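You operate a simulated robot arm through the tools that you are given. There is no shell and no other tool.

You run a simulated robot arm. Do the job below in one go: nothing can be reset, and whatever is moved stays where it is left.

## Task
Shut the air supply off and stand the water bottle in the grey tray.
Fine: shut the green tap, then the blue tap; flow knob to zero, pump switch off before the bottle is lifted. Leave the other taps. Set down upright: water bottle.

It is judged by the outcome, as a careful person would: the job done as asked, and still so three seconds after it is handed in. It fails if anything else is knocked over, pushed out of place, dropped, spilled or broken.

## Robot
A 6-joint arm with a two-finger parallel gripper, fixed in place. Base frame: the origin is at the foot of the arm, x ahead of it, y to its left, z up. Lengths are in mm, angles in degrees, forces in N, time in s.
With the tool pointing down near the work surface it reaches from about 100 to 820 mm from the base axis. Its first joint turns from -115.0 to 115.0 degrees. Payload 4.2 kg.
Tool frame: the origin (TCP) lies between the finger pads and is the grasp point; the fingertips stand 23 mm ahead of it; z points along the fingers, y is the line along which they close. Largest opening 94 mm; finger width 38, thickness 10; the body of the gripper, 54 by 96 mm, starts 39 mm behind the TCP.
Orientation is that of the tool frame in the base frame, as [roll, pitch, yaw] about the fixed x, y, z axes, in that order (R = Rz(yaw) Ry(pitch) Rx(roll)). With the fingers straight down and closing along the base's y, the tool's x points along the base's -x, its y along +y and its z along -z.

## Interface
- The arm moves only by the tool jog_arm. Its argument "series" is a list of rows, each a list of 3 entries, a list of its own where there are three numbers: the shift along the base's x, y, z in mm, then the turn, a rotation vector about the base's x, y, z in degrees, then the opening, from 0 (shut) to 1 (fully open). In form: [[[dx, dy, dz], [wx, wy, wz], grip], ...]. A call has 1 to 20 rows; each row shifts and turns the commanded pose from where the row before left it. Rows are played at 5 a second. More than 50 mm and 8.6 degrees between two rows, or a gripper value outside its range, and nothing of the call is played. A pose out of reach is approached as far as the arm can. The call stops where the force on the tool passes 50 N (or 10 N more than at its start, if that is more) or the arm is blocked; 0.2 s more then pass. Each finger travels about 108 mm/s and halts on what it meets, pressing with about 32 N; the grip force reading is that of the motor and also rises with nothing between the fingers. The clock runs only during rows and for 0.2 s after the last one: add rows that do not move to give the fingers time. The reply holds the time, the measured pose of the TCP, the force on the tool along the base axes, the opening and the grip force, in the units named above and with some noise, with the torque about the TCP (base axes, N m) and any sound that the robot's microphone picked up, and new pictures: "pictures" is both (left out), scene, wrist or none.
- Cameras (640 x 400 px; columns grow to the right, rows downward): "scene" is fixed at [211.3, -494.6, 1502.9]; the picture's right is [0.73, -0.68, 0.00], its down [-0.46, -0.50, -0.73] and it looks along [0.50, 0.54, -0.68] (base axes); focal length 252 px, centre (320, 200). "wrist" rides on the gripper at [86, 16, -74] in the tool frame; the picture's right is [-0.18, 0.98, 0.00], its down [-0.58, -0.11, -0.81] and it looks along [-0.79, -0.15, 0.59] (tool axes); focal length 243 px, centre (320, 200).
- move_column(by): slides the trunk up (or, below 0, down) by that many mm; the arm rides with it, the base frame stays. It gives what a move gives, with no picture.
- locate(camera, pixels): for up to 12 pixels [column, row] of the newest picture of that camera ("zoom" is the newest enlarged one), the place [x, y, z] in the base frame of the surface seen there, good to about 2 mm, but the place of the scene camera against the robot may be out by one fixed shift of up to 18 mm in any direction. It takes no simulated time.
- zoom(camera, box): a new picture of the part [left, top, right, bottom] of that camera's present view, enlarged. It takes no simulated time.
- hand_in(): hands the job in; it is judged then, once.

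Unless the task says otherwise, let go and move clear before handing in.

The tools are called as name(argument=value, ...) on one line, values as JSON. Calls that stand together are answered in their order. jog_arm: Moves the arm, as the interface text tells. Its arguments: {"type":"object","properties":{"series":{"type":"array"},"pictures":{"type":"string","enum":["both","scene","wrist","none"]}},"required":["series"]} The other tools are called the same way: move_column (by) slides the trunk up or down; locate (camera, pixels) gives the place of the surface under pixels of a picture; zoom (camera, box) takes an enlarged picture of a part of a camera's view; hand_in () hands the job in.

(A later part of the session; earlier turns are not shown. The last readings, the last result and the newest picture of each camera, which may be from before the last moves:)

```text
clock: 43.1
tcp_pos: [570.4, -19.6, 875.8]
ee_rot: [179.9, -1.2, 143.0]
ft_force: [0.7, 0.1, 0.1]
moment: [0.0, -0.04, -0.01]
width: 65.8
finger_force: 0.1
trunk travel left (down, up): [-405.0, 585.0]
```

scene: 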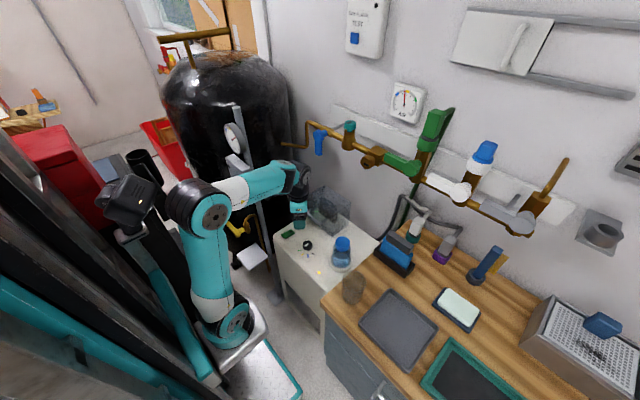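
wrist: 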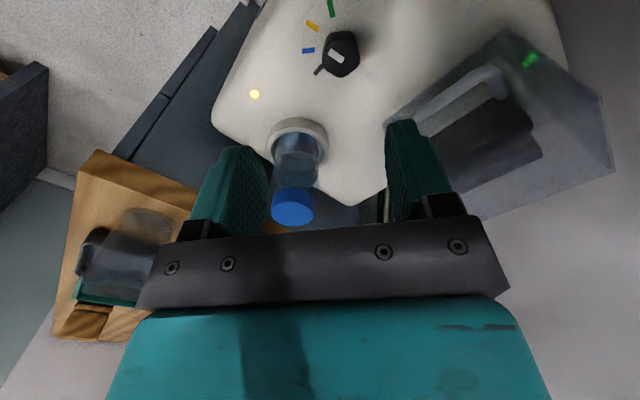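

The tool is straight down with yaw 143°. The knob shows at (342,53); I'll re-measure its centre and pointer from this new angle.

zoom(camera="wrist", box=[290, 0, 390, 100])

locate(camera="wrist", pixels=[[330, 52], [341, 59], [358, 55], [340, 40], [338, 74], [324, 65], [319, 70], [308, 50], [313, 26], [330, 8], [298, 170], [292, 200]])

```text
4.00 times, centred on (340, 50) of wrist
```

zoom: 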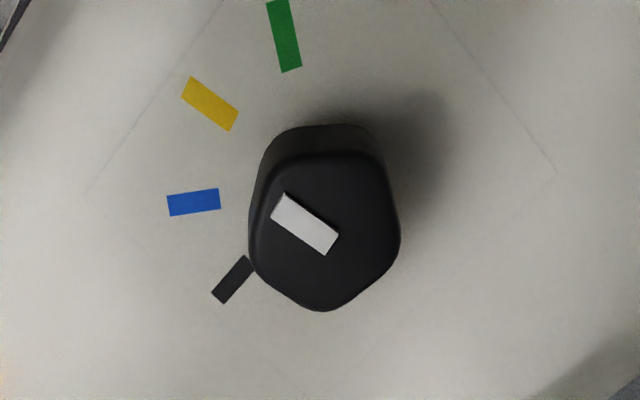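

```text
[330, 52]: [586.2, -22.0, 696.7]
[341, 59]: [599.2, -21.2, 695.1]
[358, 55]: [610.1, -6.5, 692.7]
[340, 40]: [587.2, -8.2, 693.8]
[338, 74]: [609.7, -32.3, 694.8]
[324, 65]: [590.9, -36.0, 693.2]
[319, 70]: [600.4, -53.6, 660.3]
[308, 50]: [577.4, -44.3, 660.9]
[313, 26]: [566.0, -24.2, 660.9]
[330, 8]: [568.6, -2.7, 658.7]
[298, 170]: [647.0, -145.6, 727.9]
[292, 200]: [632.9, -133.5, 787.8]
```

The pointer bar lies parallel to the yellow mark, so zero (black) is about 75° further. I'll align above the knob centre (601.5,-18) and lower the trunk so the fingertips stop just above its top (z≈696).

jog_arm(series=[[[31, 1.6, 0], [0, 0, 0], 0.6], [[0, 0, 0], [0, 0, 0], 0.6]], pictures="none")

move_column(by=-145)

jog_arm(series=[[[0, 0, 0], [0, 0, 0], 0.6]])

```text
clock: 43.7
tcp_pos: [601.4, -18.7, 876.2]
ee_rot: [179.8, -1.3, 143.0]
ft_force: [-0.1, 0.4, 0.1]
moment: [0.03, 0.0, -0.02]
width: 56.2
finger_force: 0.1
trunk travel left (down, up): [-405.0, 585.0]
```

```text
clock: 45.4
tcp_pos: [601.4, -20.2, 730.6]
ee_rot: [180.0, -1.2, 142.9]
ft_force: [0.6, -0.6, 0.9]
moment: [0.05, -0.01, 0.03]
width: 56.5
finger_force: 0.1
trunk travel left (down, up): [-260.0, 730.0]
```

```text
clock: 45.8
tcp_pos: [601.8, -19.3, 730.7]
ee_rot: [179.7, -1.2, 143.0]
ft_force: [0.1, -0.7, 0.2]
moment: [-0.01, -0.01, -0.02]
width: 56.5
finger_force: 0.1
trunk travel left (down, up): [-260.0, 730.0]
```

scene: 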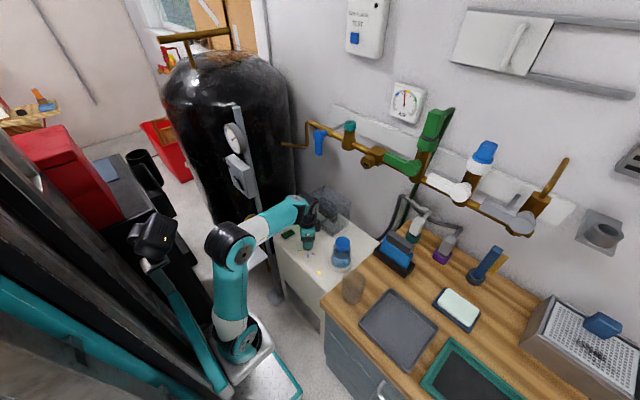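
wrist: 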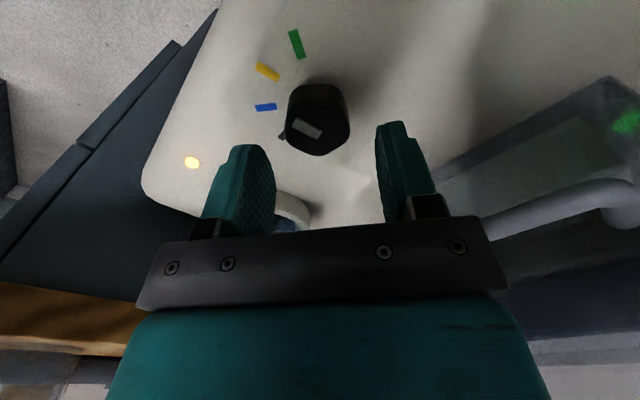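

The knob is centred between the fingers (at (318,120)). The lid handle runs at (560,205) to the right; I'll check how far it is before descending.

locate(camera="wrist", pixels=[[490, 225], [550, 205], [600, 190], [620, 215], [318, 110], [300, 150], [345, 140], [320, 155], [288, 110], [348, 105], [300, 90], [310, 130]])

zoom(camera="wrist", box=[260, 60, 380, 170])

```text
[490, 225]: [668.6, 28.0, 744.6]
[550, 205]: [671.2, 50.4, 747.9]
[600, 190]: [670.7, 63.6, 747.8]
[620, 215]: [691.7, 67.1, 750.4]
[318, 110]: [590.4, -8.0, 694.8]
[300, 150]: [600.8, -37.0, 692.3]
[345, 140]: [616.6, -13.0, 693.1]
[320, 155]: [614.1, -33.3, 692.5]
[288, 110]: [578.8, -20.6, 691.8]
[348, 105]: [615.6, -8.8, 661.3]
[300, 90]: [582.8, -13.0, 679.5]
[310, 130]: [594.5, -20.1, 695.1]
```

```text
3.64 times, centred on (320, 115) of wrist
```

zoom: 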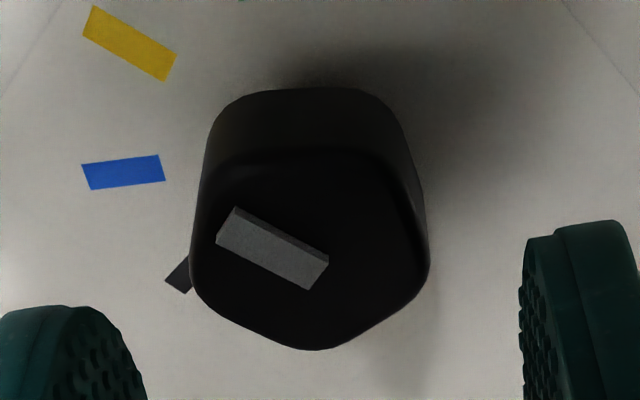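

The handle's front is at x≈669, leaving about 12–16 mm to the gripper's corners. I'll descend to z≈694 (tips ~9 mm above the pump top) and close on the knob.

jog_arm(series=[[[0, 0.8, -15], [0, 0, 0], 0.6], [[0, 0, -14], [0, 0, 0], 0.6], [[0, 0, -7], [0, 0, 0], 0.6], [[0, 0, 0], [0, 0, 0], 0.6], [[0, 0, 0], [0, 0, 0], 0.45], [[0, 0, 0], [0, 0, 0], 0.3], [[0, 0, 0], [0, 0, 0], 0.2], [[0, 0, 0], [0, 0, 0], 0.2]], pictures="wrist")

```text
clock: 47.7
tcp_pos: [600.9, -20.7, 694.1]
ee_rot: [-179.6, -1.3, 142.3]
ft_force: [-8.8, -33.8, 6.5]
moment: [-0.68, -0.48, -0.02]
width: 39.7
finger_force: 45.1
trunk travel left (down, up): [-260.0, 730.0]
stopped in row 8: the force on the tool passed its limit at 52 N (the readings are from after the stop); the commanded pose is now the measured one
```

wrist: 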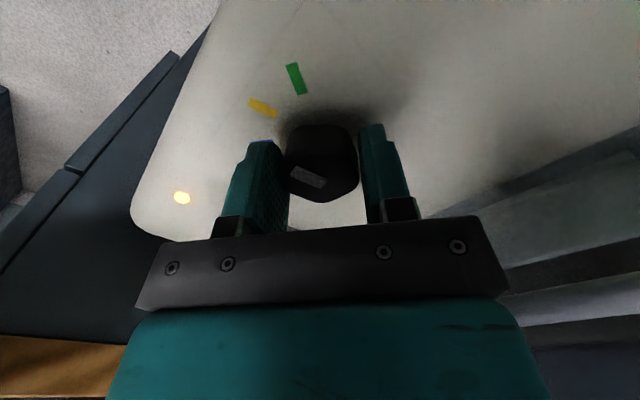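

The pads met the knob unevenly (about -32 N along the closing line, gap 39.7 mm), meaning it sits 2 mm towards the -y finger. I'll ease open, shift about 2 mm that way and close again.

jog_arm(series=[[[0, 0, 0], [0, 0, 0], 0.5], [[-1.3, -1.8, 0], [0, 0, 0], 0.5], [[0, 0, 0], [0, 0, 0], 0.45], [[0, 0, 0], [0, 0, 0], 0.41], [[0, 0, 0], [0, 0, 0], 0.38], [[0, 0, 0], [0, 0, 0], 0.36]], pictures="wrist")

zoom(camera="wrist", box=[240, 80, 400, 240])

```text
clock: 49.1
tcp_pos: [599.9, -18.9, 694.4]
ee_rot: [-179.8, -1.4, 142.7]
ft_force: [-8.6, -14.7, 1.2]
moment: [0.29, -0.39, -0.03]
width: 40.1
finger_force: 44.5
trunk travel left (down, up): [-260.0, 730.0]
```

wrist: 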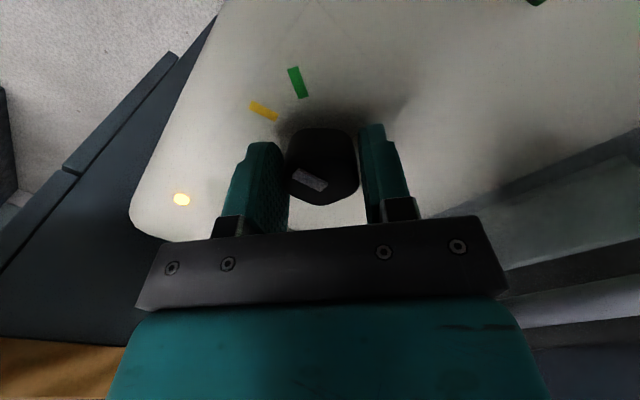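

```text
2.50 times, centred on (320, 160) of wrist
```

zoom: 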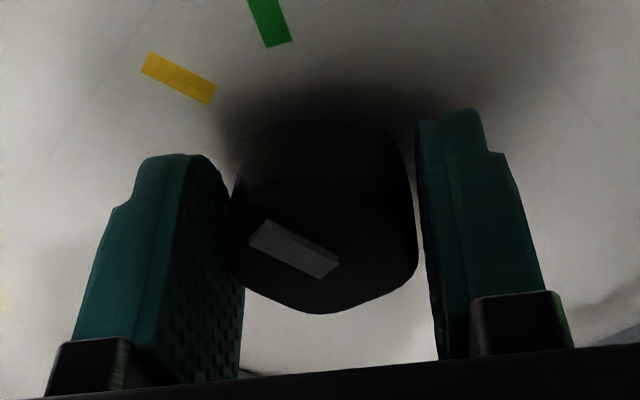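

Both pads now bear on the knob at 40 mm. I'll turn it counter-clockwise (towards blue, then black) by 22° first and look.

jog_arm(series=[[[0, 0, 0], [0, 0, 7.5], 0.3], [[0, 0, 0], [0, 0, 7.5], 0.3], [[0, 0, 0], [0, 0, 7.5], 0.3], [[0, 0, 0], [0, 0, 0], 0.3]], pictures="wrist")

zoom(camera="wrist", box=[240, 80, 400, 240])

```text
clock: 50.1
tcp_pos: [597.8, -19.1, 694.4]
ee_rot: [-179.8, -1.5, 165.4]
ft_force: [-18.3, -25.1, 15.2]
moment: [0.28, 1.01, -0.07]
width: 39.8
finger_force: 44.9
trunk travel left (down, up): [-260.0, 730.0]
```

wrist: 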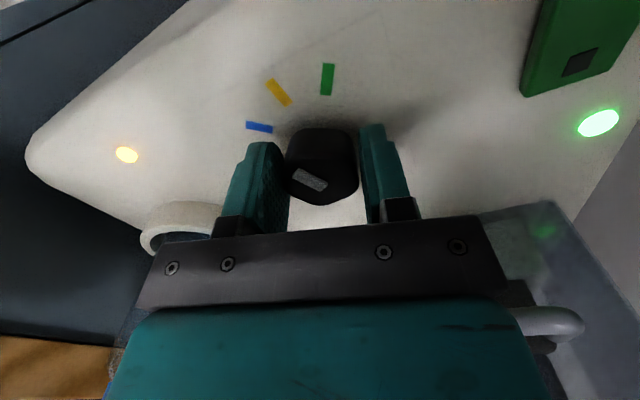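

```text
2.50 times, centred on (320, 160) of wrist
```

zoom: 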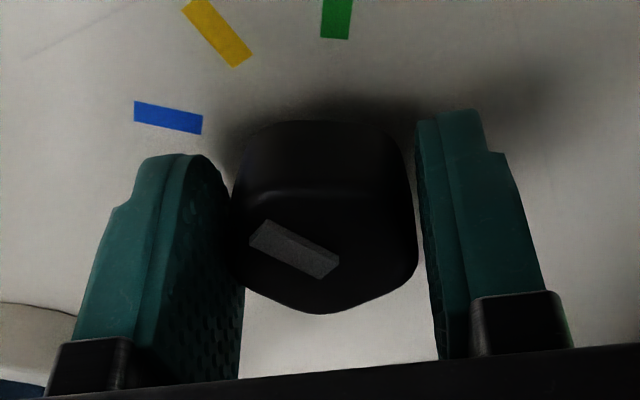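

The knob turns with the gripper (the marks have swung round, the bar stays put in view). Side force is about 31 N, so I'll ease the centre by (-1,-1.5) mm and turn another 30°.

jog_arm(series=[[[-1, -1.5, 0], [0, 0, 0], 0.3], [[0, 0, 0], [0, 0, 7.5], 0.3], [[0, 0, 0], [0, 0, 7.5], 0.3], [[0, 0, 0], [0, 0, 0], 0.3]], pictures="wrist")

```text
clock: 51.1
tcp_pos: [598.1, -19.5, 694.7]
ee_rot: [-179.9, -1.0, -179.4]
ft_force: [11.7, -3.0, -3.9]
moment: [0.63, -1.39, -0.02]
width: 39.8
finger_force: 45.0
trunk travel left (down, up): [-260.0, 730.0]
```

wrist: 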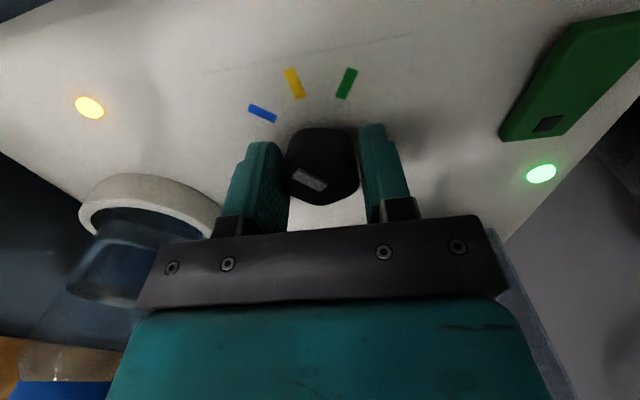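

Going well: 38° turned, forces low. Now the remaining ~37° to the black mark.

jog_arm(series=[[[0, 0, 0], [0, 0, 7.4], 0.3], [[0, 0, 0], [0, 0, 7.4], 0.3], [[0, 0, 0], [0, 0, 7.4], 0.3], [[0, 0, 0], [0, 0, 7.4], 0.3], [[0, 0, 0], [0, 0, 7.4], 0.3], [[0, 0, 0], [0, 0, 0], 0.3]])

zoom(camera="wrist", box=[220, 40, 420, 240])

```text
clock: 52.5
tcp_pos: [598.4, -21.2, 693.5]
ee_rot: [-179.8, -1.5, -142.7]
ft_force: [12.6, -31.0, -14.5]
moment: [0.52, -0.57, -0.05]
width: 39.8
finger_force: 44.8
trunk travel left (down, up): [-260.0, 730.0]
```

scene: 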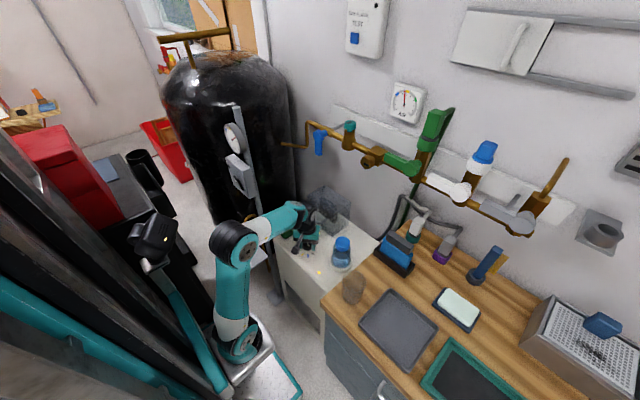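
wrist: 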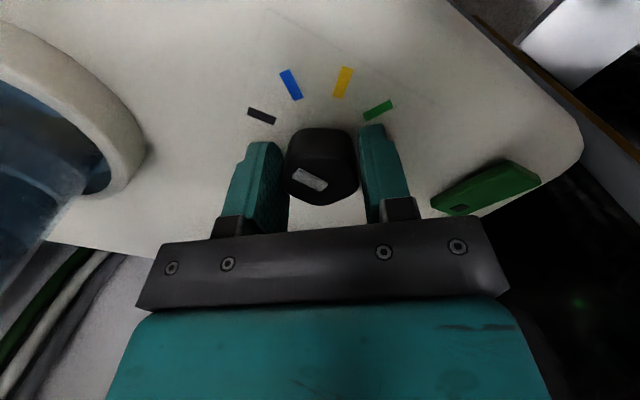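

```text
2.00 times, centred on (320, 140) of wrist
```

zoom: 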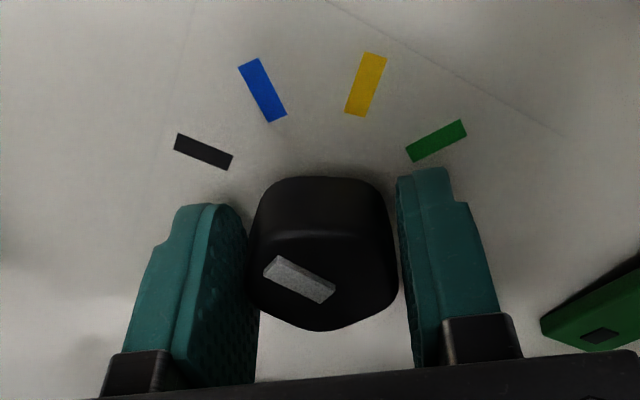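

The pointer bar is now nearly parallel to the black mark (27° vs 23° in the picture), so a few degrees remain. I'll relieve the side force slightly and turn 4° more.

jog_arm(series=[[[0.7, -1.5, 0], [0, 0, 0], 0.3], [[0, 0, 0], [0, 0, 2], 0.3], [[0, 0, 0], [0, 0, 2], 0.3], [[0, 0, 0], [0, 0, 0], 0.3]], pictures="wrist")

zoom(camera="wrist", box=[220, 40, 420, 240])

```text
clock: 53.5
tcp_pos: [598.4, -20.6, 693.5]
ee_rot: [-179.9, -1.5, -138.5]
ft_force: [5.3, -4.1, -13.1]
moment: [-0.29, 1.26, 0.01]
width: 39.8
finger_force: 44.7
trunk travel left (down, up): [-260.0, 730.0]
```

wrist: 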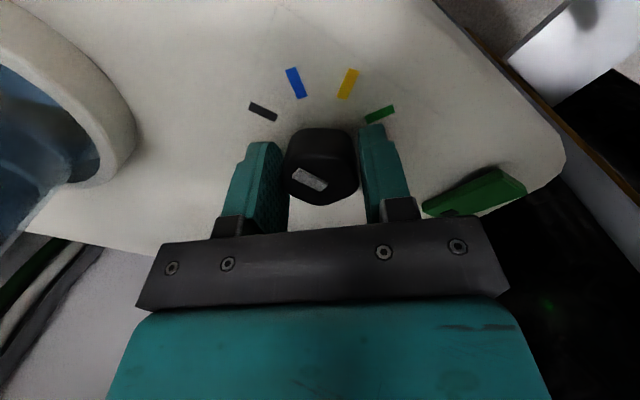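

```text
2.00 times, centred on (320, 140) of wrist
```

zoom: 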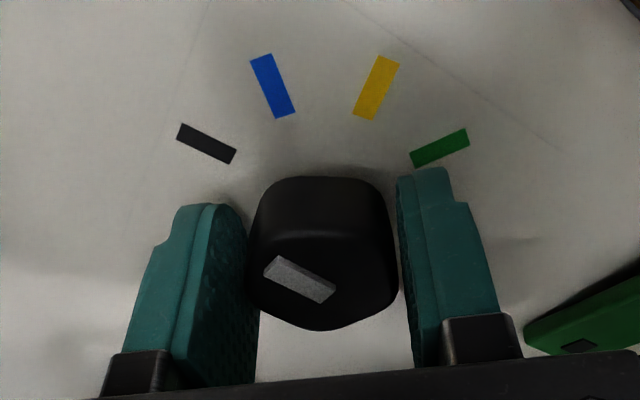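

The bar and black mark are now parallel (28° vs 27°): the knob is at zero. I'll release and rise straight up to check.

jog_arm(series=[[[0, 0, 0], [0, 0, 0], 0.5], [[0, 0, 0], [0, 0, 0], 0.6], [[0, 0, 20], [0, 0, 0], 0.6], [[0, 0, 30], [0, 0, 0], 0.6], [[0, 0, 30], [0, 0, 0], 0.6], [[0, 0, 0], [0, 0, 0], 0.6]])

zoom(camera="scene", box=[280, 190, 370, 280])

zoom(camera="wrist", box=[220, 0, 420, 200])

```text
clock: 54.9
tcp_pos: [598.8, -20.7, 771.6]
ee_rot: [-179.7, -1.3, -138.7]
ft_force: [-0.8, 0.5, 0.3]
moment: [0.01, -0.02, -0.01]
width: 56.5
finger_force: 0.2
trunk travel left (down, up): [-260.0, 730.0]
```

scene: 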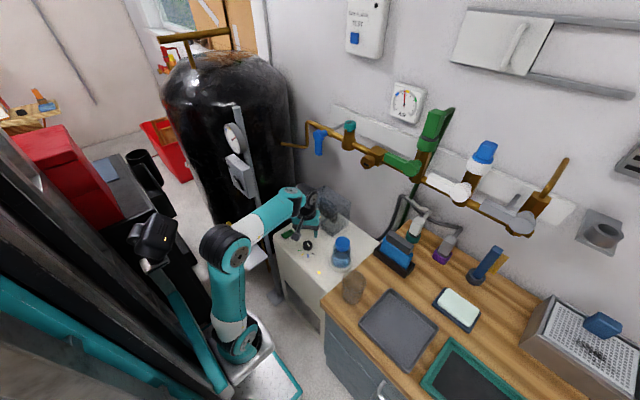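
wrist: 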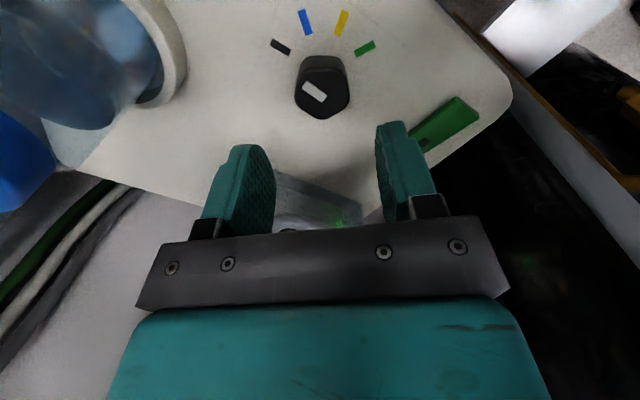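

```text
4.44 times, centred on (325, 235) of scene
```

zoom: 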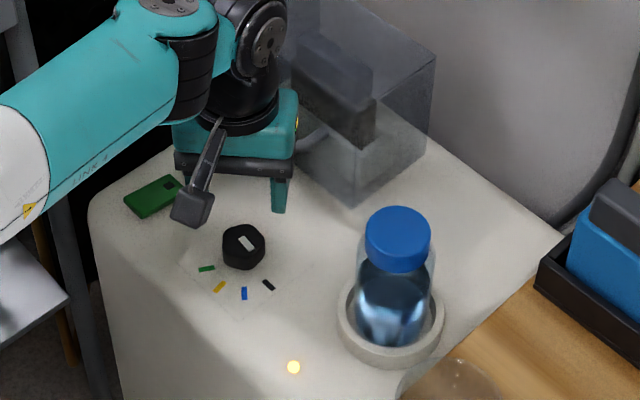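

```text
2.00 times, centred on (320, 100) of wrist
```

zoom: 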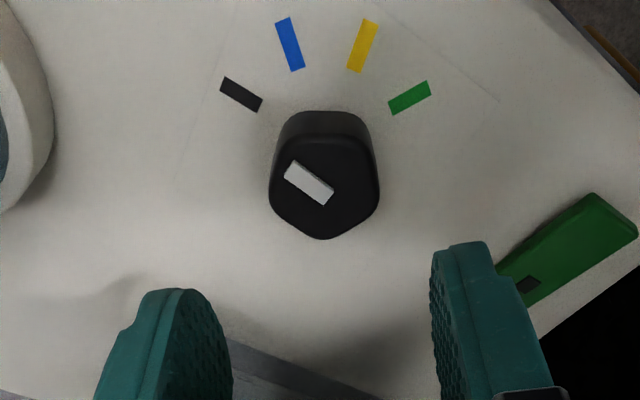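

The pointer now aims at the black mark in both views. I'll verify numerically and re-measure the green rocker before pressing it.

locate(camera="zoom", pixels=[[291, 170], [329, 197], [224, 84], [259, 104], [290, 45], [362, 45], [409, 98], [528, 285], [600, 205], [630, 228], [515, 260], [560, 250]])

```text
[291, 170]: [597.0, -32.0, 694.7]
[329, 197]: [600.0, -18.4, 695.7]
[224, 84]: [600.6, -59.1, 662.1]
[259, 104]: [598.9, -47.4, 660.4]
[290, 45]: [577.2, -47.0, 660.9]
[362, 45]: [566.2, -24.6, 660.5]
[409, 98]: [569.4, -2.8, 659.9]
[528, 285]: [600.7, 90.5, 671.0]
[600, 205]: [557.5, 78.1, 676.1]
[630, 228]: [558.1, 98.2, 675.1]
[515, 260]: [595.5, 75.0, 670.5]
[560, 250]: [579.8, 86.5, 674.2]
```

By my own projection the black mark lies at about 91° and the pointer at 82–90°; I'd like a sharper measurement before moving on.

zoom(camera="wrist", box=[262, 0, 382, 125])

zoom(camera="wrist", box=[285, 50, 360, 125])

zoom(camera="scene", box=[295, 230, 325, 260])

```text
3.20 times, centred on (322, 62) of wrist
```

zoom: 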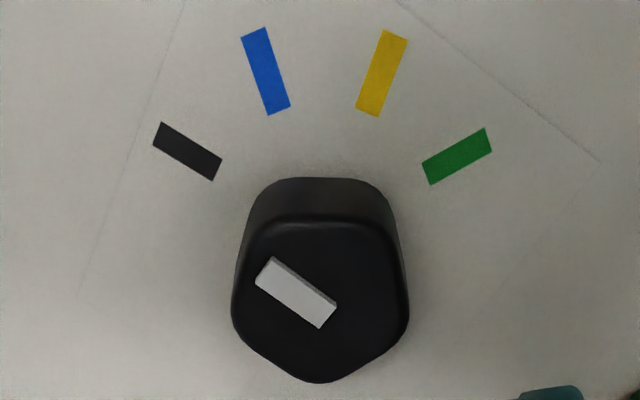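

```text
5.33 times, centred on (322, 88) of wrist
```

zoom: 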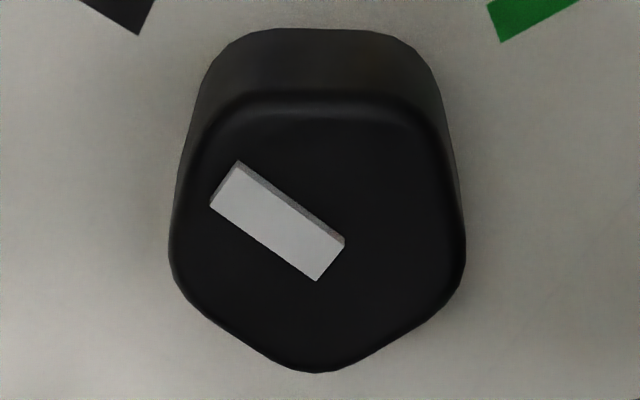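

```text
13.33 times, centred on (310, 245) of scene
```

zoom: 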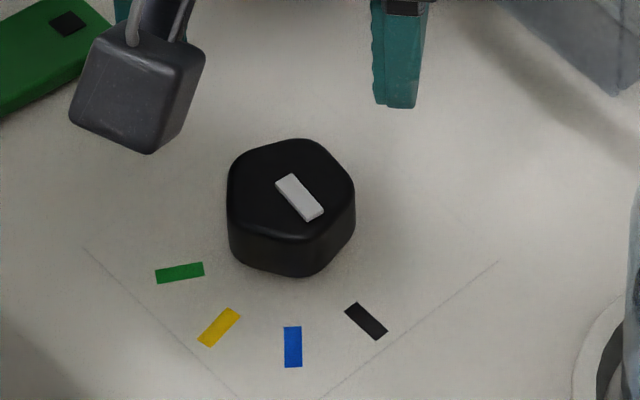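

In the 13x scene zoom the bar runs at 53° where the black mark runs at 44°, so the pointer is still about 8° short of black. I'll go back down, regrip and turn the remaining 8°, feeling for a stop.

jog_arm(series=[[[0, 0, -30], [0, 0, 0], 0.6], [[0, 0, -30], [0, 0, 0], 0.6], [[0, 0, -17.5], [0, 0, 0], 0.6], [[0, 0, 0], [0, 0, 0], 0.5], [[0, 0, 0], [0, 0, 0], 0.44], [[0, 0, 0], [0, 0, 0], 0.4], [[0, 0, 0], [0, 0, 0], 0.36], [[0, 0, 0], [0, 0, 4], 0.33], [[0, 0, 0], [0, 0, 4], 0.33], [[0, 0, 0], [0, 0, 0], 0.33]], pictures="wrist")

zoom(camera="wrist", box=[220, 40, 420, 240])

zoom(camera="scene", box=[295, 230, 325, 260])

```text
clock: 57.1
tcp_pos: [598.7, -21.1, 695.7]
ee_rot: [-179.8, -1.5, -130.8]
ft_force: [-1.4, -1.9, -13.1]
moment: [0.08, 0.37, -0.72]
width: 39.7
finger_force: 45.0
trunk travel left (down, up): [-260.0, 730.0]
```

wrist: 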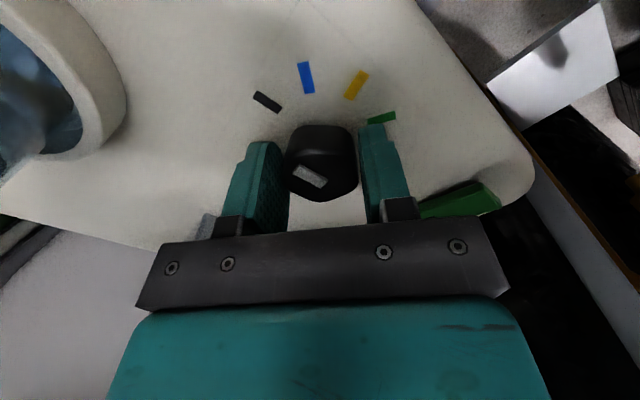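

```text
2.00 times, centred on (320, 140) of wrist
```

zoom: 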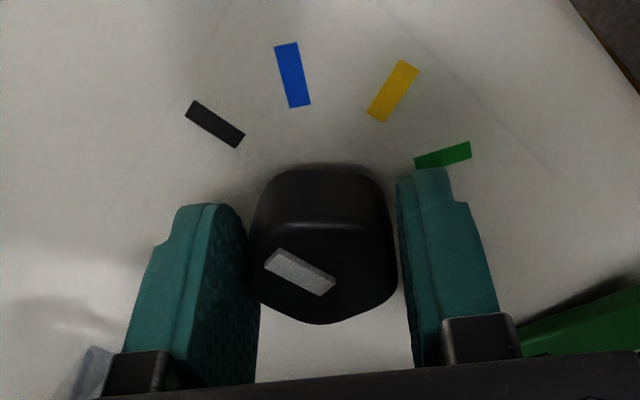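

```text
13.33 times, centred on (310, 245) of scene
```

zoom: 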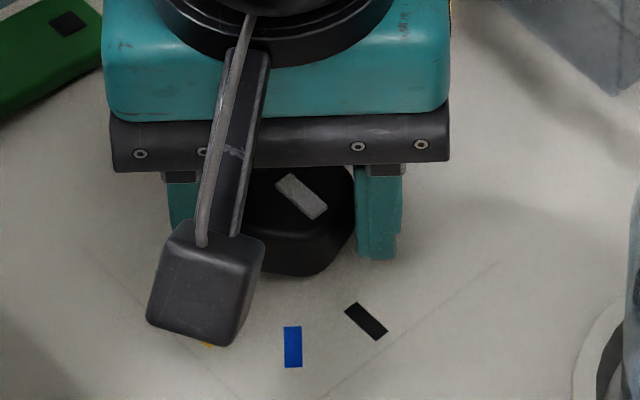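

The bar in the scene zoom now runs at 44°, same as the black mark, and a reaction torque of -0.72 N·m shows the end stop. Releasing and rising to confirm.

jog_arm(series=[[[0, 0, 0], [0, 0, 0], 0.5], [[0, 0, 0], [0, 0, 0], 0.6], [[0, 0, 20], [0, 0, 0], 0.6], [[0, 0, 30], [0, 0, 0], 0.6], [[0, 0, 40], [0, 0, 0], 0.6], [[0, 0, 0], [0, 0, 0], 0.6]])

zoom(camera="scene", box=[295, 230, 325, 260])

zoom(camera="wrist", box=[262, 0, 382, 125])

```text
clock: 58.5
tcp_pos: [598.0, -18.2, 786.8]
ee_rot: [-179.7, -1.3, -130.7]
ft_force: [-0.2, -0.3, -0.2]
moment: [0.0, -0.03, 0.01]
width: 56.3
finger_force: 0.0
trunk travel left (down, up): [-260.0, 730.0]
```

scene: 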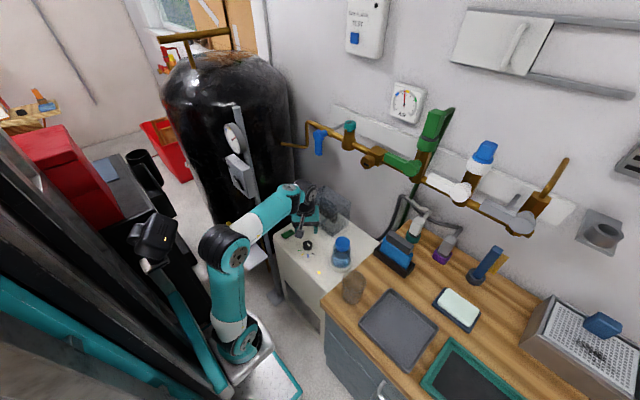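
wrist: 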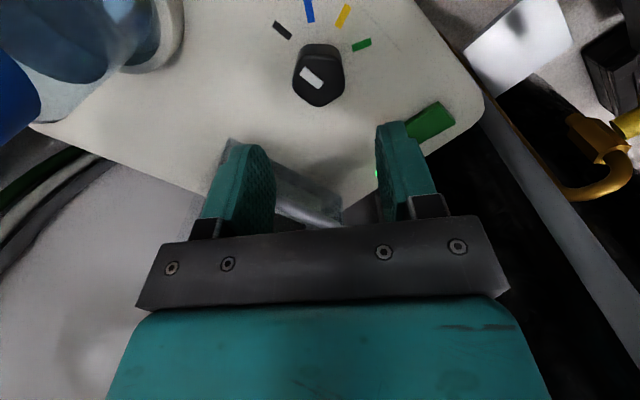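

```text
13.33 times, centred on (310, 245) of scene
```

zoom: 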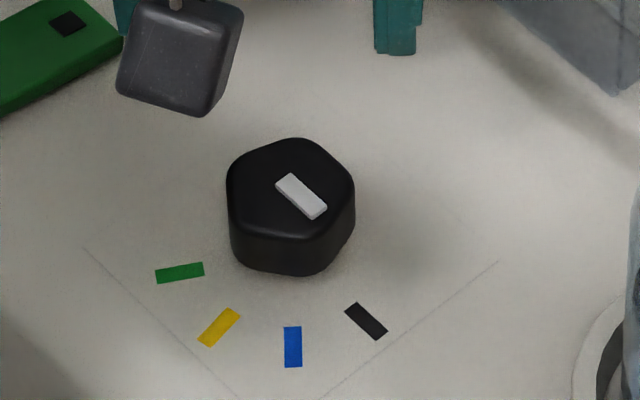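

```text
3.20 times, centred on (322, 62) of wrist
```

zoom: 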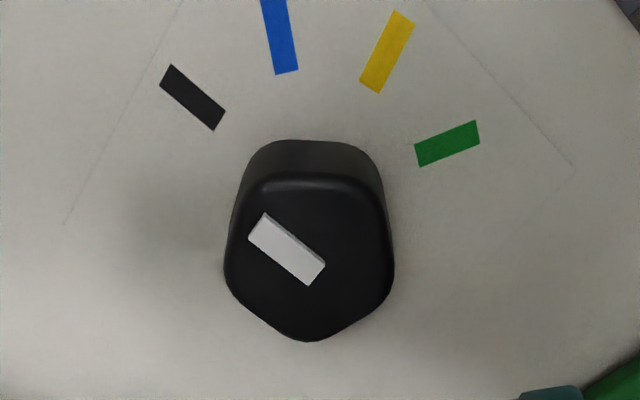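

The knob pointer (43° vs 44°) sits on the black zero mark. Now the rocker: I'll close the fingers, turn the tool so its tips lie across the rocker, and move above its raised end at about (564,89).

jog_arm(series=[[[-7, 21, 0], [0, 0, 8.2], 0.3], [[-7, 22, 0], [0, 0, 8.2], 0.0], [[-7, 22, 0], [0, 0, 8.2], 0.0], [[-7, 22, 0], [0, 0, 8.2], 0.0], [[-6, 21, 0], [0, 0, 8.2], 0.0], [[0, 0, 0], [0, 0, 0], 0.0]])

zoom(camera="wrist", box=[220, 60, 420, 240])

zoom(camera="scene", box=[250, 170, 350, 270])

```text
clock: 59.9
tcp_pos: [566.9, 87.7, 788.4]
ee_rot: [-179.8, -1.3, -89.6]
ft_force: [0.7, -0.3, 0.4]
moment: [0.02, -0.02, -0.01]
width: 0.0
finger_force: 32.6
trunk travel left (down, up): [-260.0, 730.0]
```

scene: 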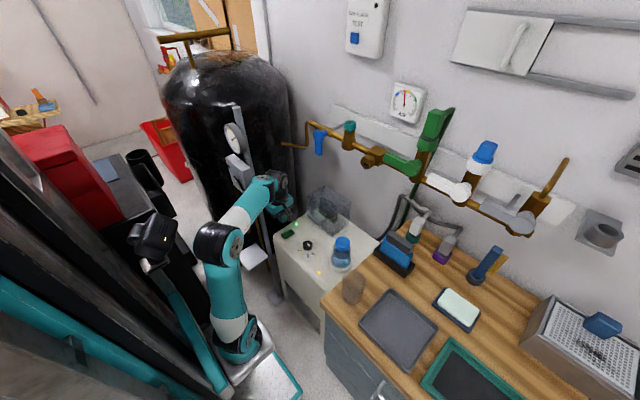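
wrist: 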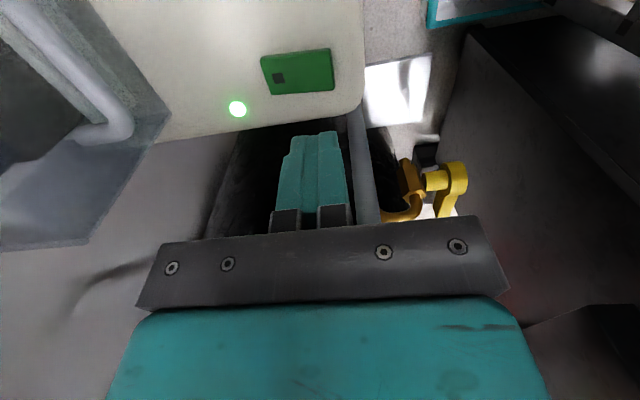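

```text
2.22 times, centred on (320, 150) of wrist
```

zoom: 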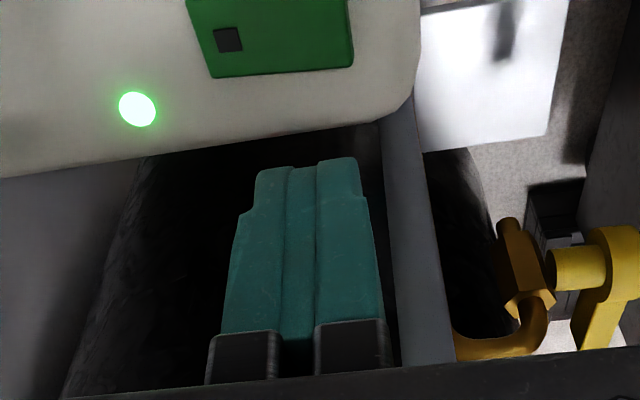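

```text
4.00 times, centred on (300, 220) of scene
```

zoom: 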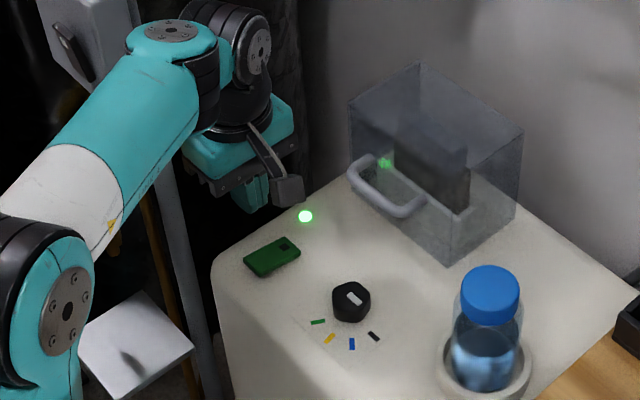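

The rocker shows at (297,72) with its dark square at (279,77), the lamp lit at (237,108). I'll measure its corners from here.

locate(camera="wrist", pixels=[[265, 62], [328, 52], [332, 85], [273, 91], [279, 77], [300, 70], [290, 75], [325, 70], [237, 108], [335, 105], [316, 70], [345, 70]])

zoom(camera="wrist", box=[230, 30, 360, 120])

```text
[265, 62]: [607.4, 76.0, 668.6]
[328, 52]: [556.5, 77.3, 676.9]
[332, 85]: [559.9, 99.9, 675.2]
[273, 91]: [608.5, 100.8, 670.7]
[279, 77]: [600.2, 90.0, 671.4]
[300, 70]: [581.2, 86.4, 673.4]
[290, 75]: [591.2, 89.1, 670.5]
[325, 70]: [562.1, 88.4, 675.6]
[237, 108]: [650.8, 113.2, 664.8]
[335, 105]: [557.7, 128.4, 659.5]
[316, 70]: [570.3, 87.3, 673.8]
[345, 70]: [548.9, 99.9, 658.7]
```

```text
4.44 times, centred on (295, 75) of wrist
```

zoom: 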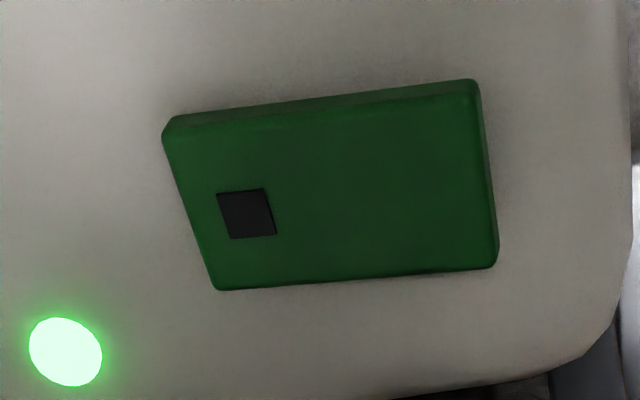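

The rocker slopes from z≈676.5 at x≈557 down to 669.7 at x≈608, so pressing the x≈562 end rocks it over. Moving over it and pressing gently in small steps.

jog_arm(series=[[[-4, 1, -25], [0, 0, 0], 0.0], [[0, 0, -30], [0, 0, 0], 0.0], [[0, 0, -26], [0, 0, 0], 0.0], [[0, 0, -5], [0, 0, 0], 0.0], [[0, 0, -3], [0, 0, 0], 0.0], [[0, 0, 0], [0, 0, 0], 0.0]])

zoom(camera="scene", box=[260, 190, 340, 270])

```text
clock: 61.3
tcp_pos: [558.9, 86.7, 697.5]
ee_rot: [-179.7, -1.4, -89.7]
ft_force: [-0.8, 0.2, 1.2]
moment: [0.02, 0.03, -0.01]
width: 0.0
finger_force: 32.4
trunk travel left (down, up): [-260.0, 730.0]
```

scene: 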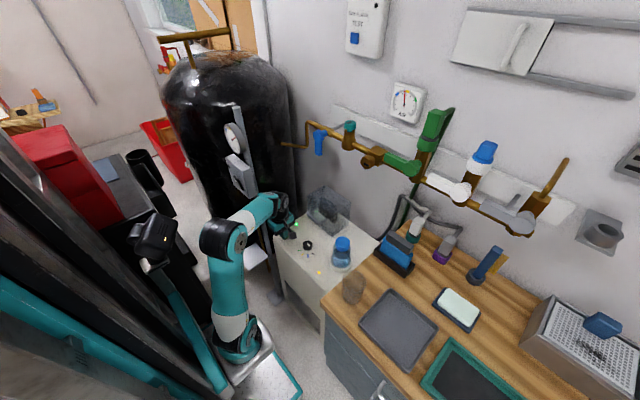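
wrist: 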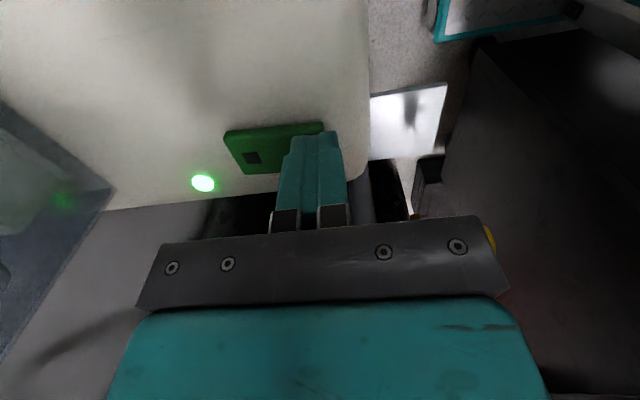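

```text
5.00 times, centred on (300, 230) of scene
```

zoom: 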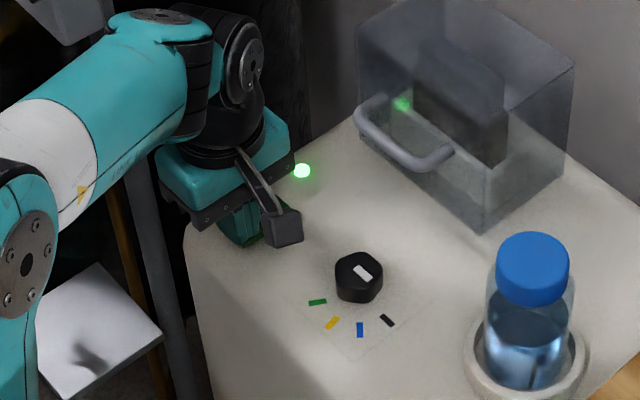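

The tips are just touching distance above the raised end. Pressing down in 2 mm steps, shifted 3 mm inwards.

jog_arm(series=[[[3, 1, 0], [0, 0, 0], 0.0], [[0, 0, -2], [0, 0, 0], 0.0], [[0, 0, -2], [0, 0, 0], 0.0], [[0, 0, -2], [0, 0, 0], 0.0], [[0, 0, -1], [0, 0, 0], 0.0], [[0, 0, 0], [0, 0, 0], 0.0]], pictures="wrist")

zoom(camera="wrist", box=[180, 80, 360, 220])

```text
clock: 62.7
tcp_pos: [562.8, 87.0, 692.9]
ee_rot: [-179.7, -1.3, -89.7]
ft_force: [-2.2, -5.4, 20.2]
moment: [0.23, -0.13, -0.03]
width: 0.0
finger_force: 31.6
trunk travel left (down, up): [-260.0, 730.0]
```

wrist: 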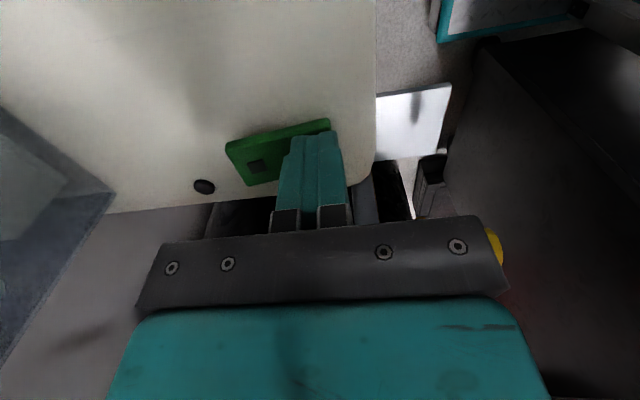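

```text
2.86 times, centred on (270, 150) of wrist
```

zoom: 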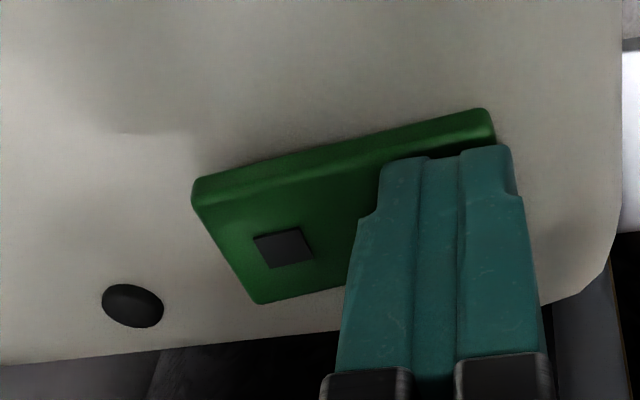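

The lamp at (204,186) has gone dark and the square-marked end is now raised: the pump switch is off. Rising straight up and checking it stays off.

jog_arm(series=[[[0, 0, 8], [0, 0, 0], 0.0], [[0, 0, 25], [0, 0, 0], 0.0], [[0, 0, 40], [0, 0, 0], 0.0], [[0, 0, 45], [0, 0, 0], 0.0], [[0, 0, 45], [0, 0, 0], 0.0], [[0, 0, 0], [0, 0, 0], 0.3]])

zoom(camera="scene", box=[260, 190, 360, 290])

zoom(camera="scene", box=[320, 220, 480, 370])

```text
clock: 64.1
tcp_pos: [564.4, 89.4, 853.8]
ee_rot: [-179.9, -1.4, -89.6]
ft_force: [0.5, 0.8, 0.0]
moment: [0.03, 0.01, 0.03]
width: 28.3
finger_force: 0.0
trunk travel left (down, up): [-260.0, 730.0]
```

scene: 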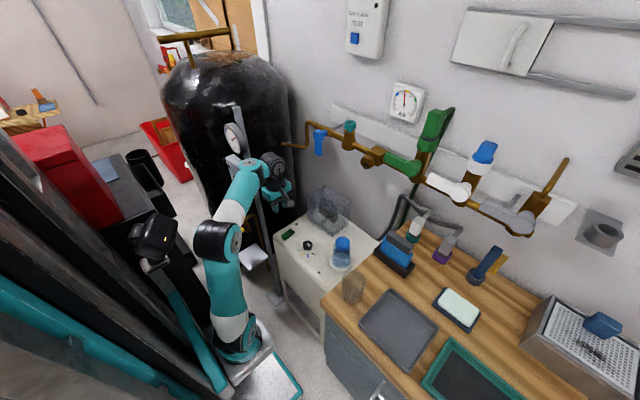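
wrist: 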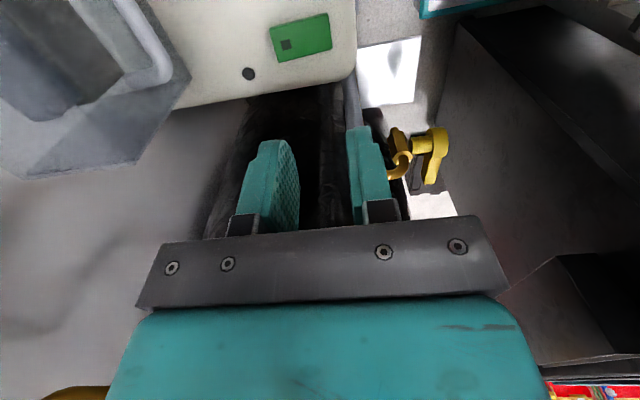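

```text
4.00 times, centred on (310, 240) of scene
```

zoom: 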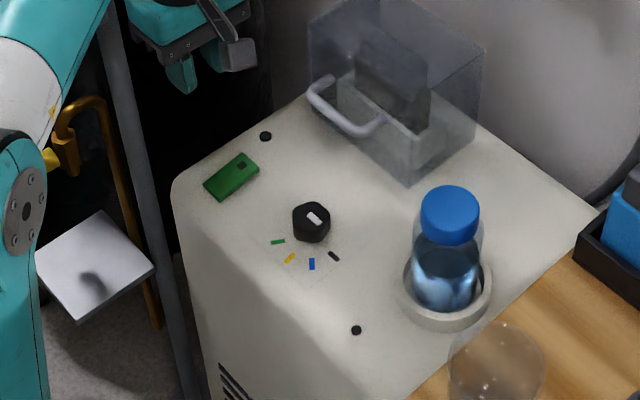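

```text
2.67 times, centred on (400, 295) of scene
```

zoom: 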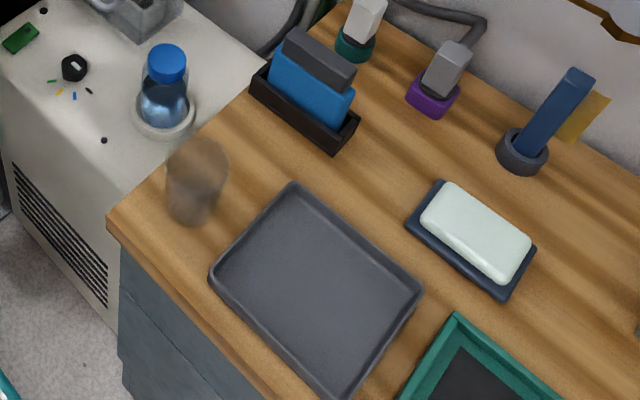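

Both lamps are off, the knob is at zero and the bottle stands in its ring. Next I'll raise, correct a 1.4° tilt, turn the tool back to yaw 180 and move to where the camera can see the bottle.

jog_arm(series=[[[0, 0, 40], [1.4, 0, 0], 0.8], [[-6, -20, 10], [0, 0, -8.2], 1], [[-6, -20, 0], [0, 0, -8.2], 1], [[-6, -20, 0], [0, 0, -8.2], 1], [[-6, -20, 0], [0, 0, -8.2], 1], [[-6, -20, 0], [0, 0, -8.2], 1], [[-6, -20, 0], [0, 0, -8.2], 1], [[-6, -20, 0], [0, 0, -8.2], 1], [[-6, -20, 0], [0, 0, -8.2], 1], [[-6, -20, 0], [0, 0, -8.2], 1], [[-6, -20, 0], [0, 0, -8.2], 1], [[0, 0, 0], [0, 0, -8.4], 1], [[0, 0, 0], [0, 0, 0], 1]])

```text
clock: 66.9
tcp_pos: [504.9, -112.5, 904.8]
ee_rot: [-179.7, 0.1, 179.8]
ft_force: [-0.2, -0.6, -0.2]
moment: [0.03, -0.02, -0.02]
width: 94.0
finger_force: 0.0
trunk travel left (down, up): [-260.0, 730.0]
```

scene: 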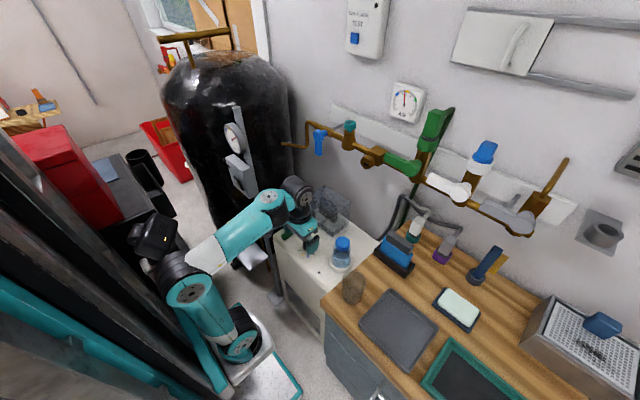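
wrist: 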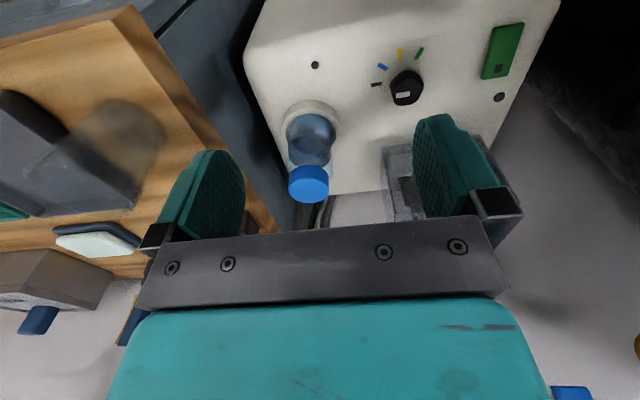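

The bottle's cap shows at (309,182), body at (311,135), ring at (311,115). I'll measure its axis, cap and body sizes.

zoom(camera="wrist", box=[250, 80, 370, 220])

locate(camera="wrist", pixels=[[309, 172], [290, 178], [328, 180], [309, 190], [309, 200], [311, 135], [288, 130], [334, 130], [311, 112], [311, 103], [285, 120], [340, 120]])

locate(camera="wrist", pixels=[[318, 84], [20, 100], [60, 150], [140, 205], [110, 105], [125, 150], [90, 130], [195, 190], [140, 30], [12, 200], [190, 230], [30, 60]])

```text
2.86 times, centred on (310, 150) of wrist
```

zoom: 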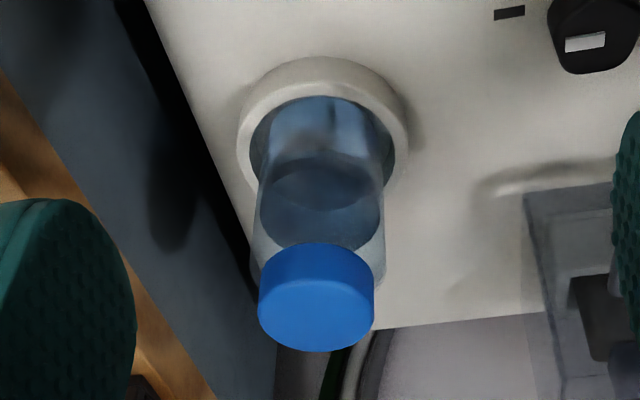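

```text
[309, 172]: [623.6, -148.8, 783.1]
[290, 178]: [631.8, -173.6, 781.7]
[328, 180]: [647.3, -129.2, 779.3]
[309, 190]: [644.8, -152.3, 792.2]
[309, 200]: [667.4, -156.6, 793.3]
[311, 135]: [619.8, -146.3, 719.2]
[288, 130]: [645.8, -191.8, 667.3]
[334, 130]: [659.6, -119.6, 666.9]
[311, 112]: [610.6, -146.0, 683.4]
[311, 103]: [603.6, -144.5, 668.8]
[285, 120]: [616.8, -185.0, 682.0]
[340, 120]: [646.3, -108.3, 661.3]
```

```text
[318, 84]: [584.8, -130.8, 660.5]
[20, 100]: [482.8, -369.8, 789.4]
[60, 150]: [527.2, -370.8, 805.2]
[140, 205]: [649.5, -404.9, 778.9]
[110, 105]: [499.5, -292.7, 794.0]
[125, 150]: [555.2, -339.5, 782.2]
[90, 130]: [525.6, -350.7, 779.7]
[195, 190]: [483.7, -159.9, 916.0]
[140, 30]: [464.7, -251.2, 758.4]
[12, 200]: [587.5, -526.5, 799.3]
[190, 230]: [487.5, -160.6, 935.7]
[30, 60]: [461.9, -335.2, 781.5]
```

The bottle's axis is near (647,-151): cap Ø≈50, top z≈793; body Ø≈64. The bench edge is close on the -y side and higher than my tips would reach, so I'll grip along x instead (yaw 90). Checking the bench edge first.

locate(camera="wrist", pixels=[[240, 185], [225, 160], [262, 210], [250, 205], [215, 150], [272, 225], [180, 90], [150, 20], [332, 90], [280, 150], [345, 205], [324, 212]])

jog_arm(series=[[[13, -4, 0], [0, 0, -8.2], 1], [[13, -4, 0], [0, 0, -8.2], 1], [[13, -4, 0], [0, 0, -8.2], 1], [[13, -4, 0], [0, 0, -8.2], 1], [[13, -4, 0], [0, 0, -8.2], 1], [[13, -4, 0], [0, 0, -8.2], 1], [[13, -4, 0], [0, 0, -8.2], 1], [[13, -4, 0], [0, 0, -8.2], 1], [[13, -3, 0], [0, 0, -8.2], 1], [[13, -3, 0], [0, 0, -8.2], 1], [[12, 0, 0], [0, 0, -8.0], 1], [[0, 0, 0], [0, 0, 0], 1]])

```text
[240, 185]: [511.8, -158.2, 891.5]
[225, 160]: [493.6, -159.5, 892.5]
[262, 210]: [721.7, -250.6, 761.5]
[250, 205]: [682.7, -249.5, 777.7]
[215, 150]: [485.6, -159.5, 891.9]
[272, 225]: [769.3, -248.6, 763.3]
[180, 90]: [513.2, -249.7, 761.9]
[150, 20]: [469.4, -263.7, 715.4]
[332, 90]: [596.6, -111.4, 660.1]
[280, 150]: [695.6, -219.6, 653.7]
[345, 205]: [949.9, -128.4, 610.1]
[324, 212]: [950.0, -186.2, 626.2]
```

```text
clock: 69.5
tcp_pos: [645.7, -148.8, 902.9]
ee_rot: [-179.7, 0.1, 89.9]
ft_force: [0.5, 0.3, -0.2]
moment: [0.01, -0.02, -0.01]
width: 93.9
finger_force: 0.1
trunk travel left (down, up): [-260.0, 730.0]
```

scene: 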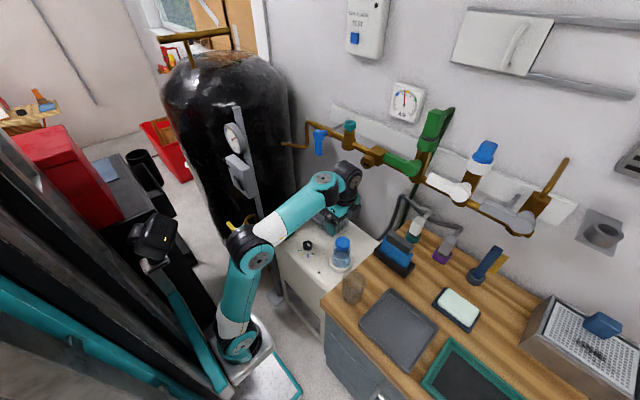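
wrist: 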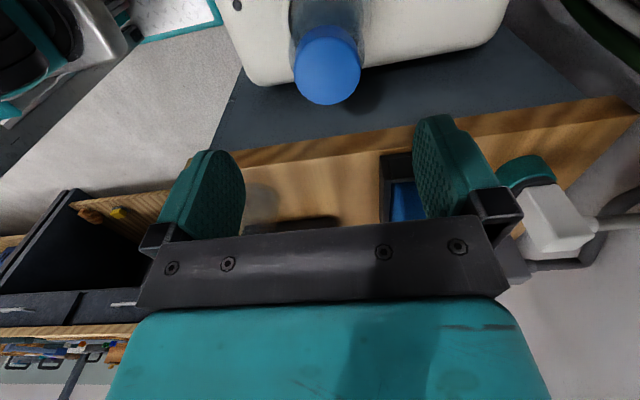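

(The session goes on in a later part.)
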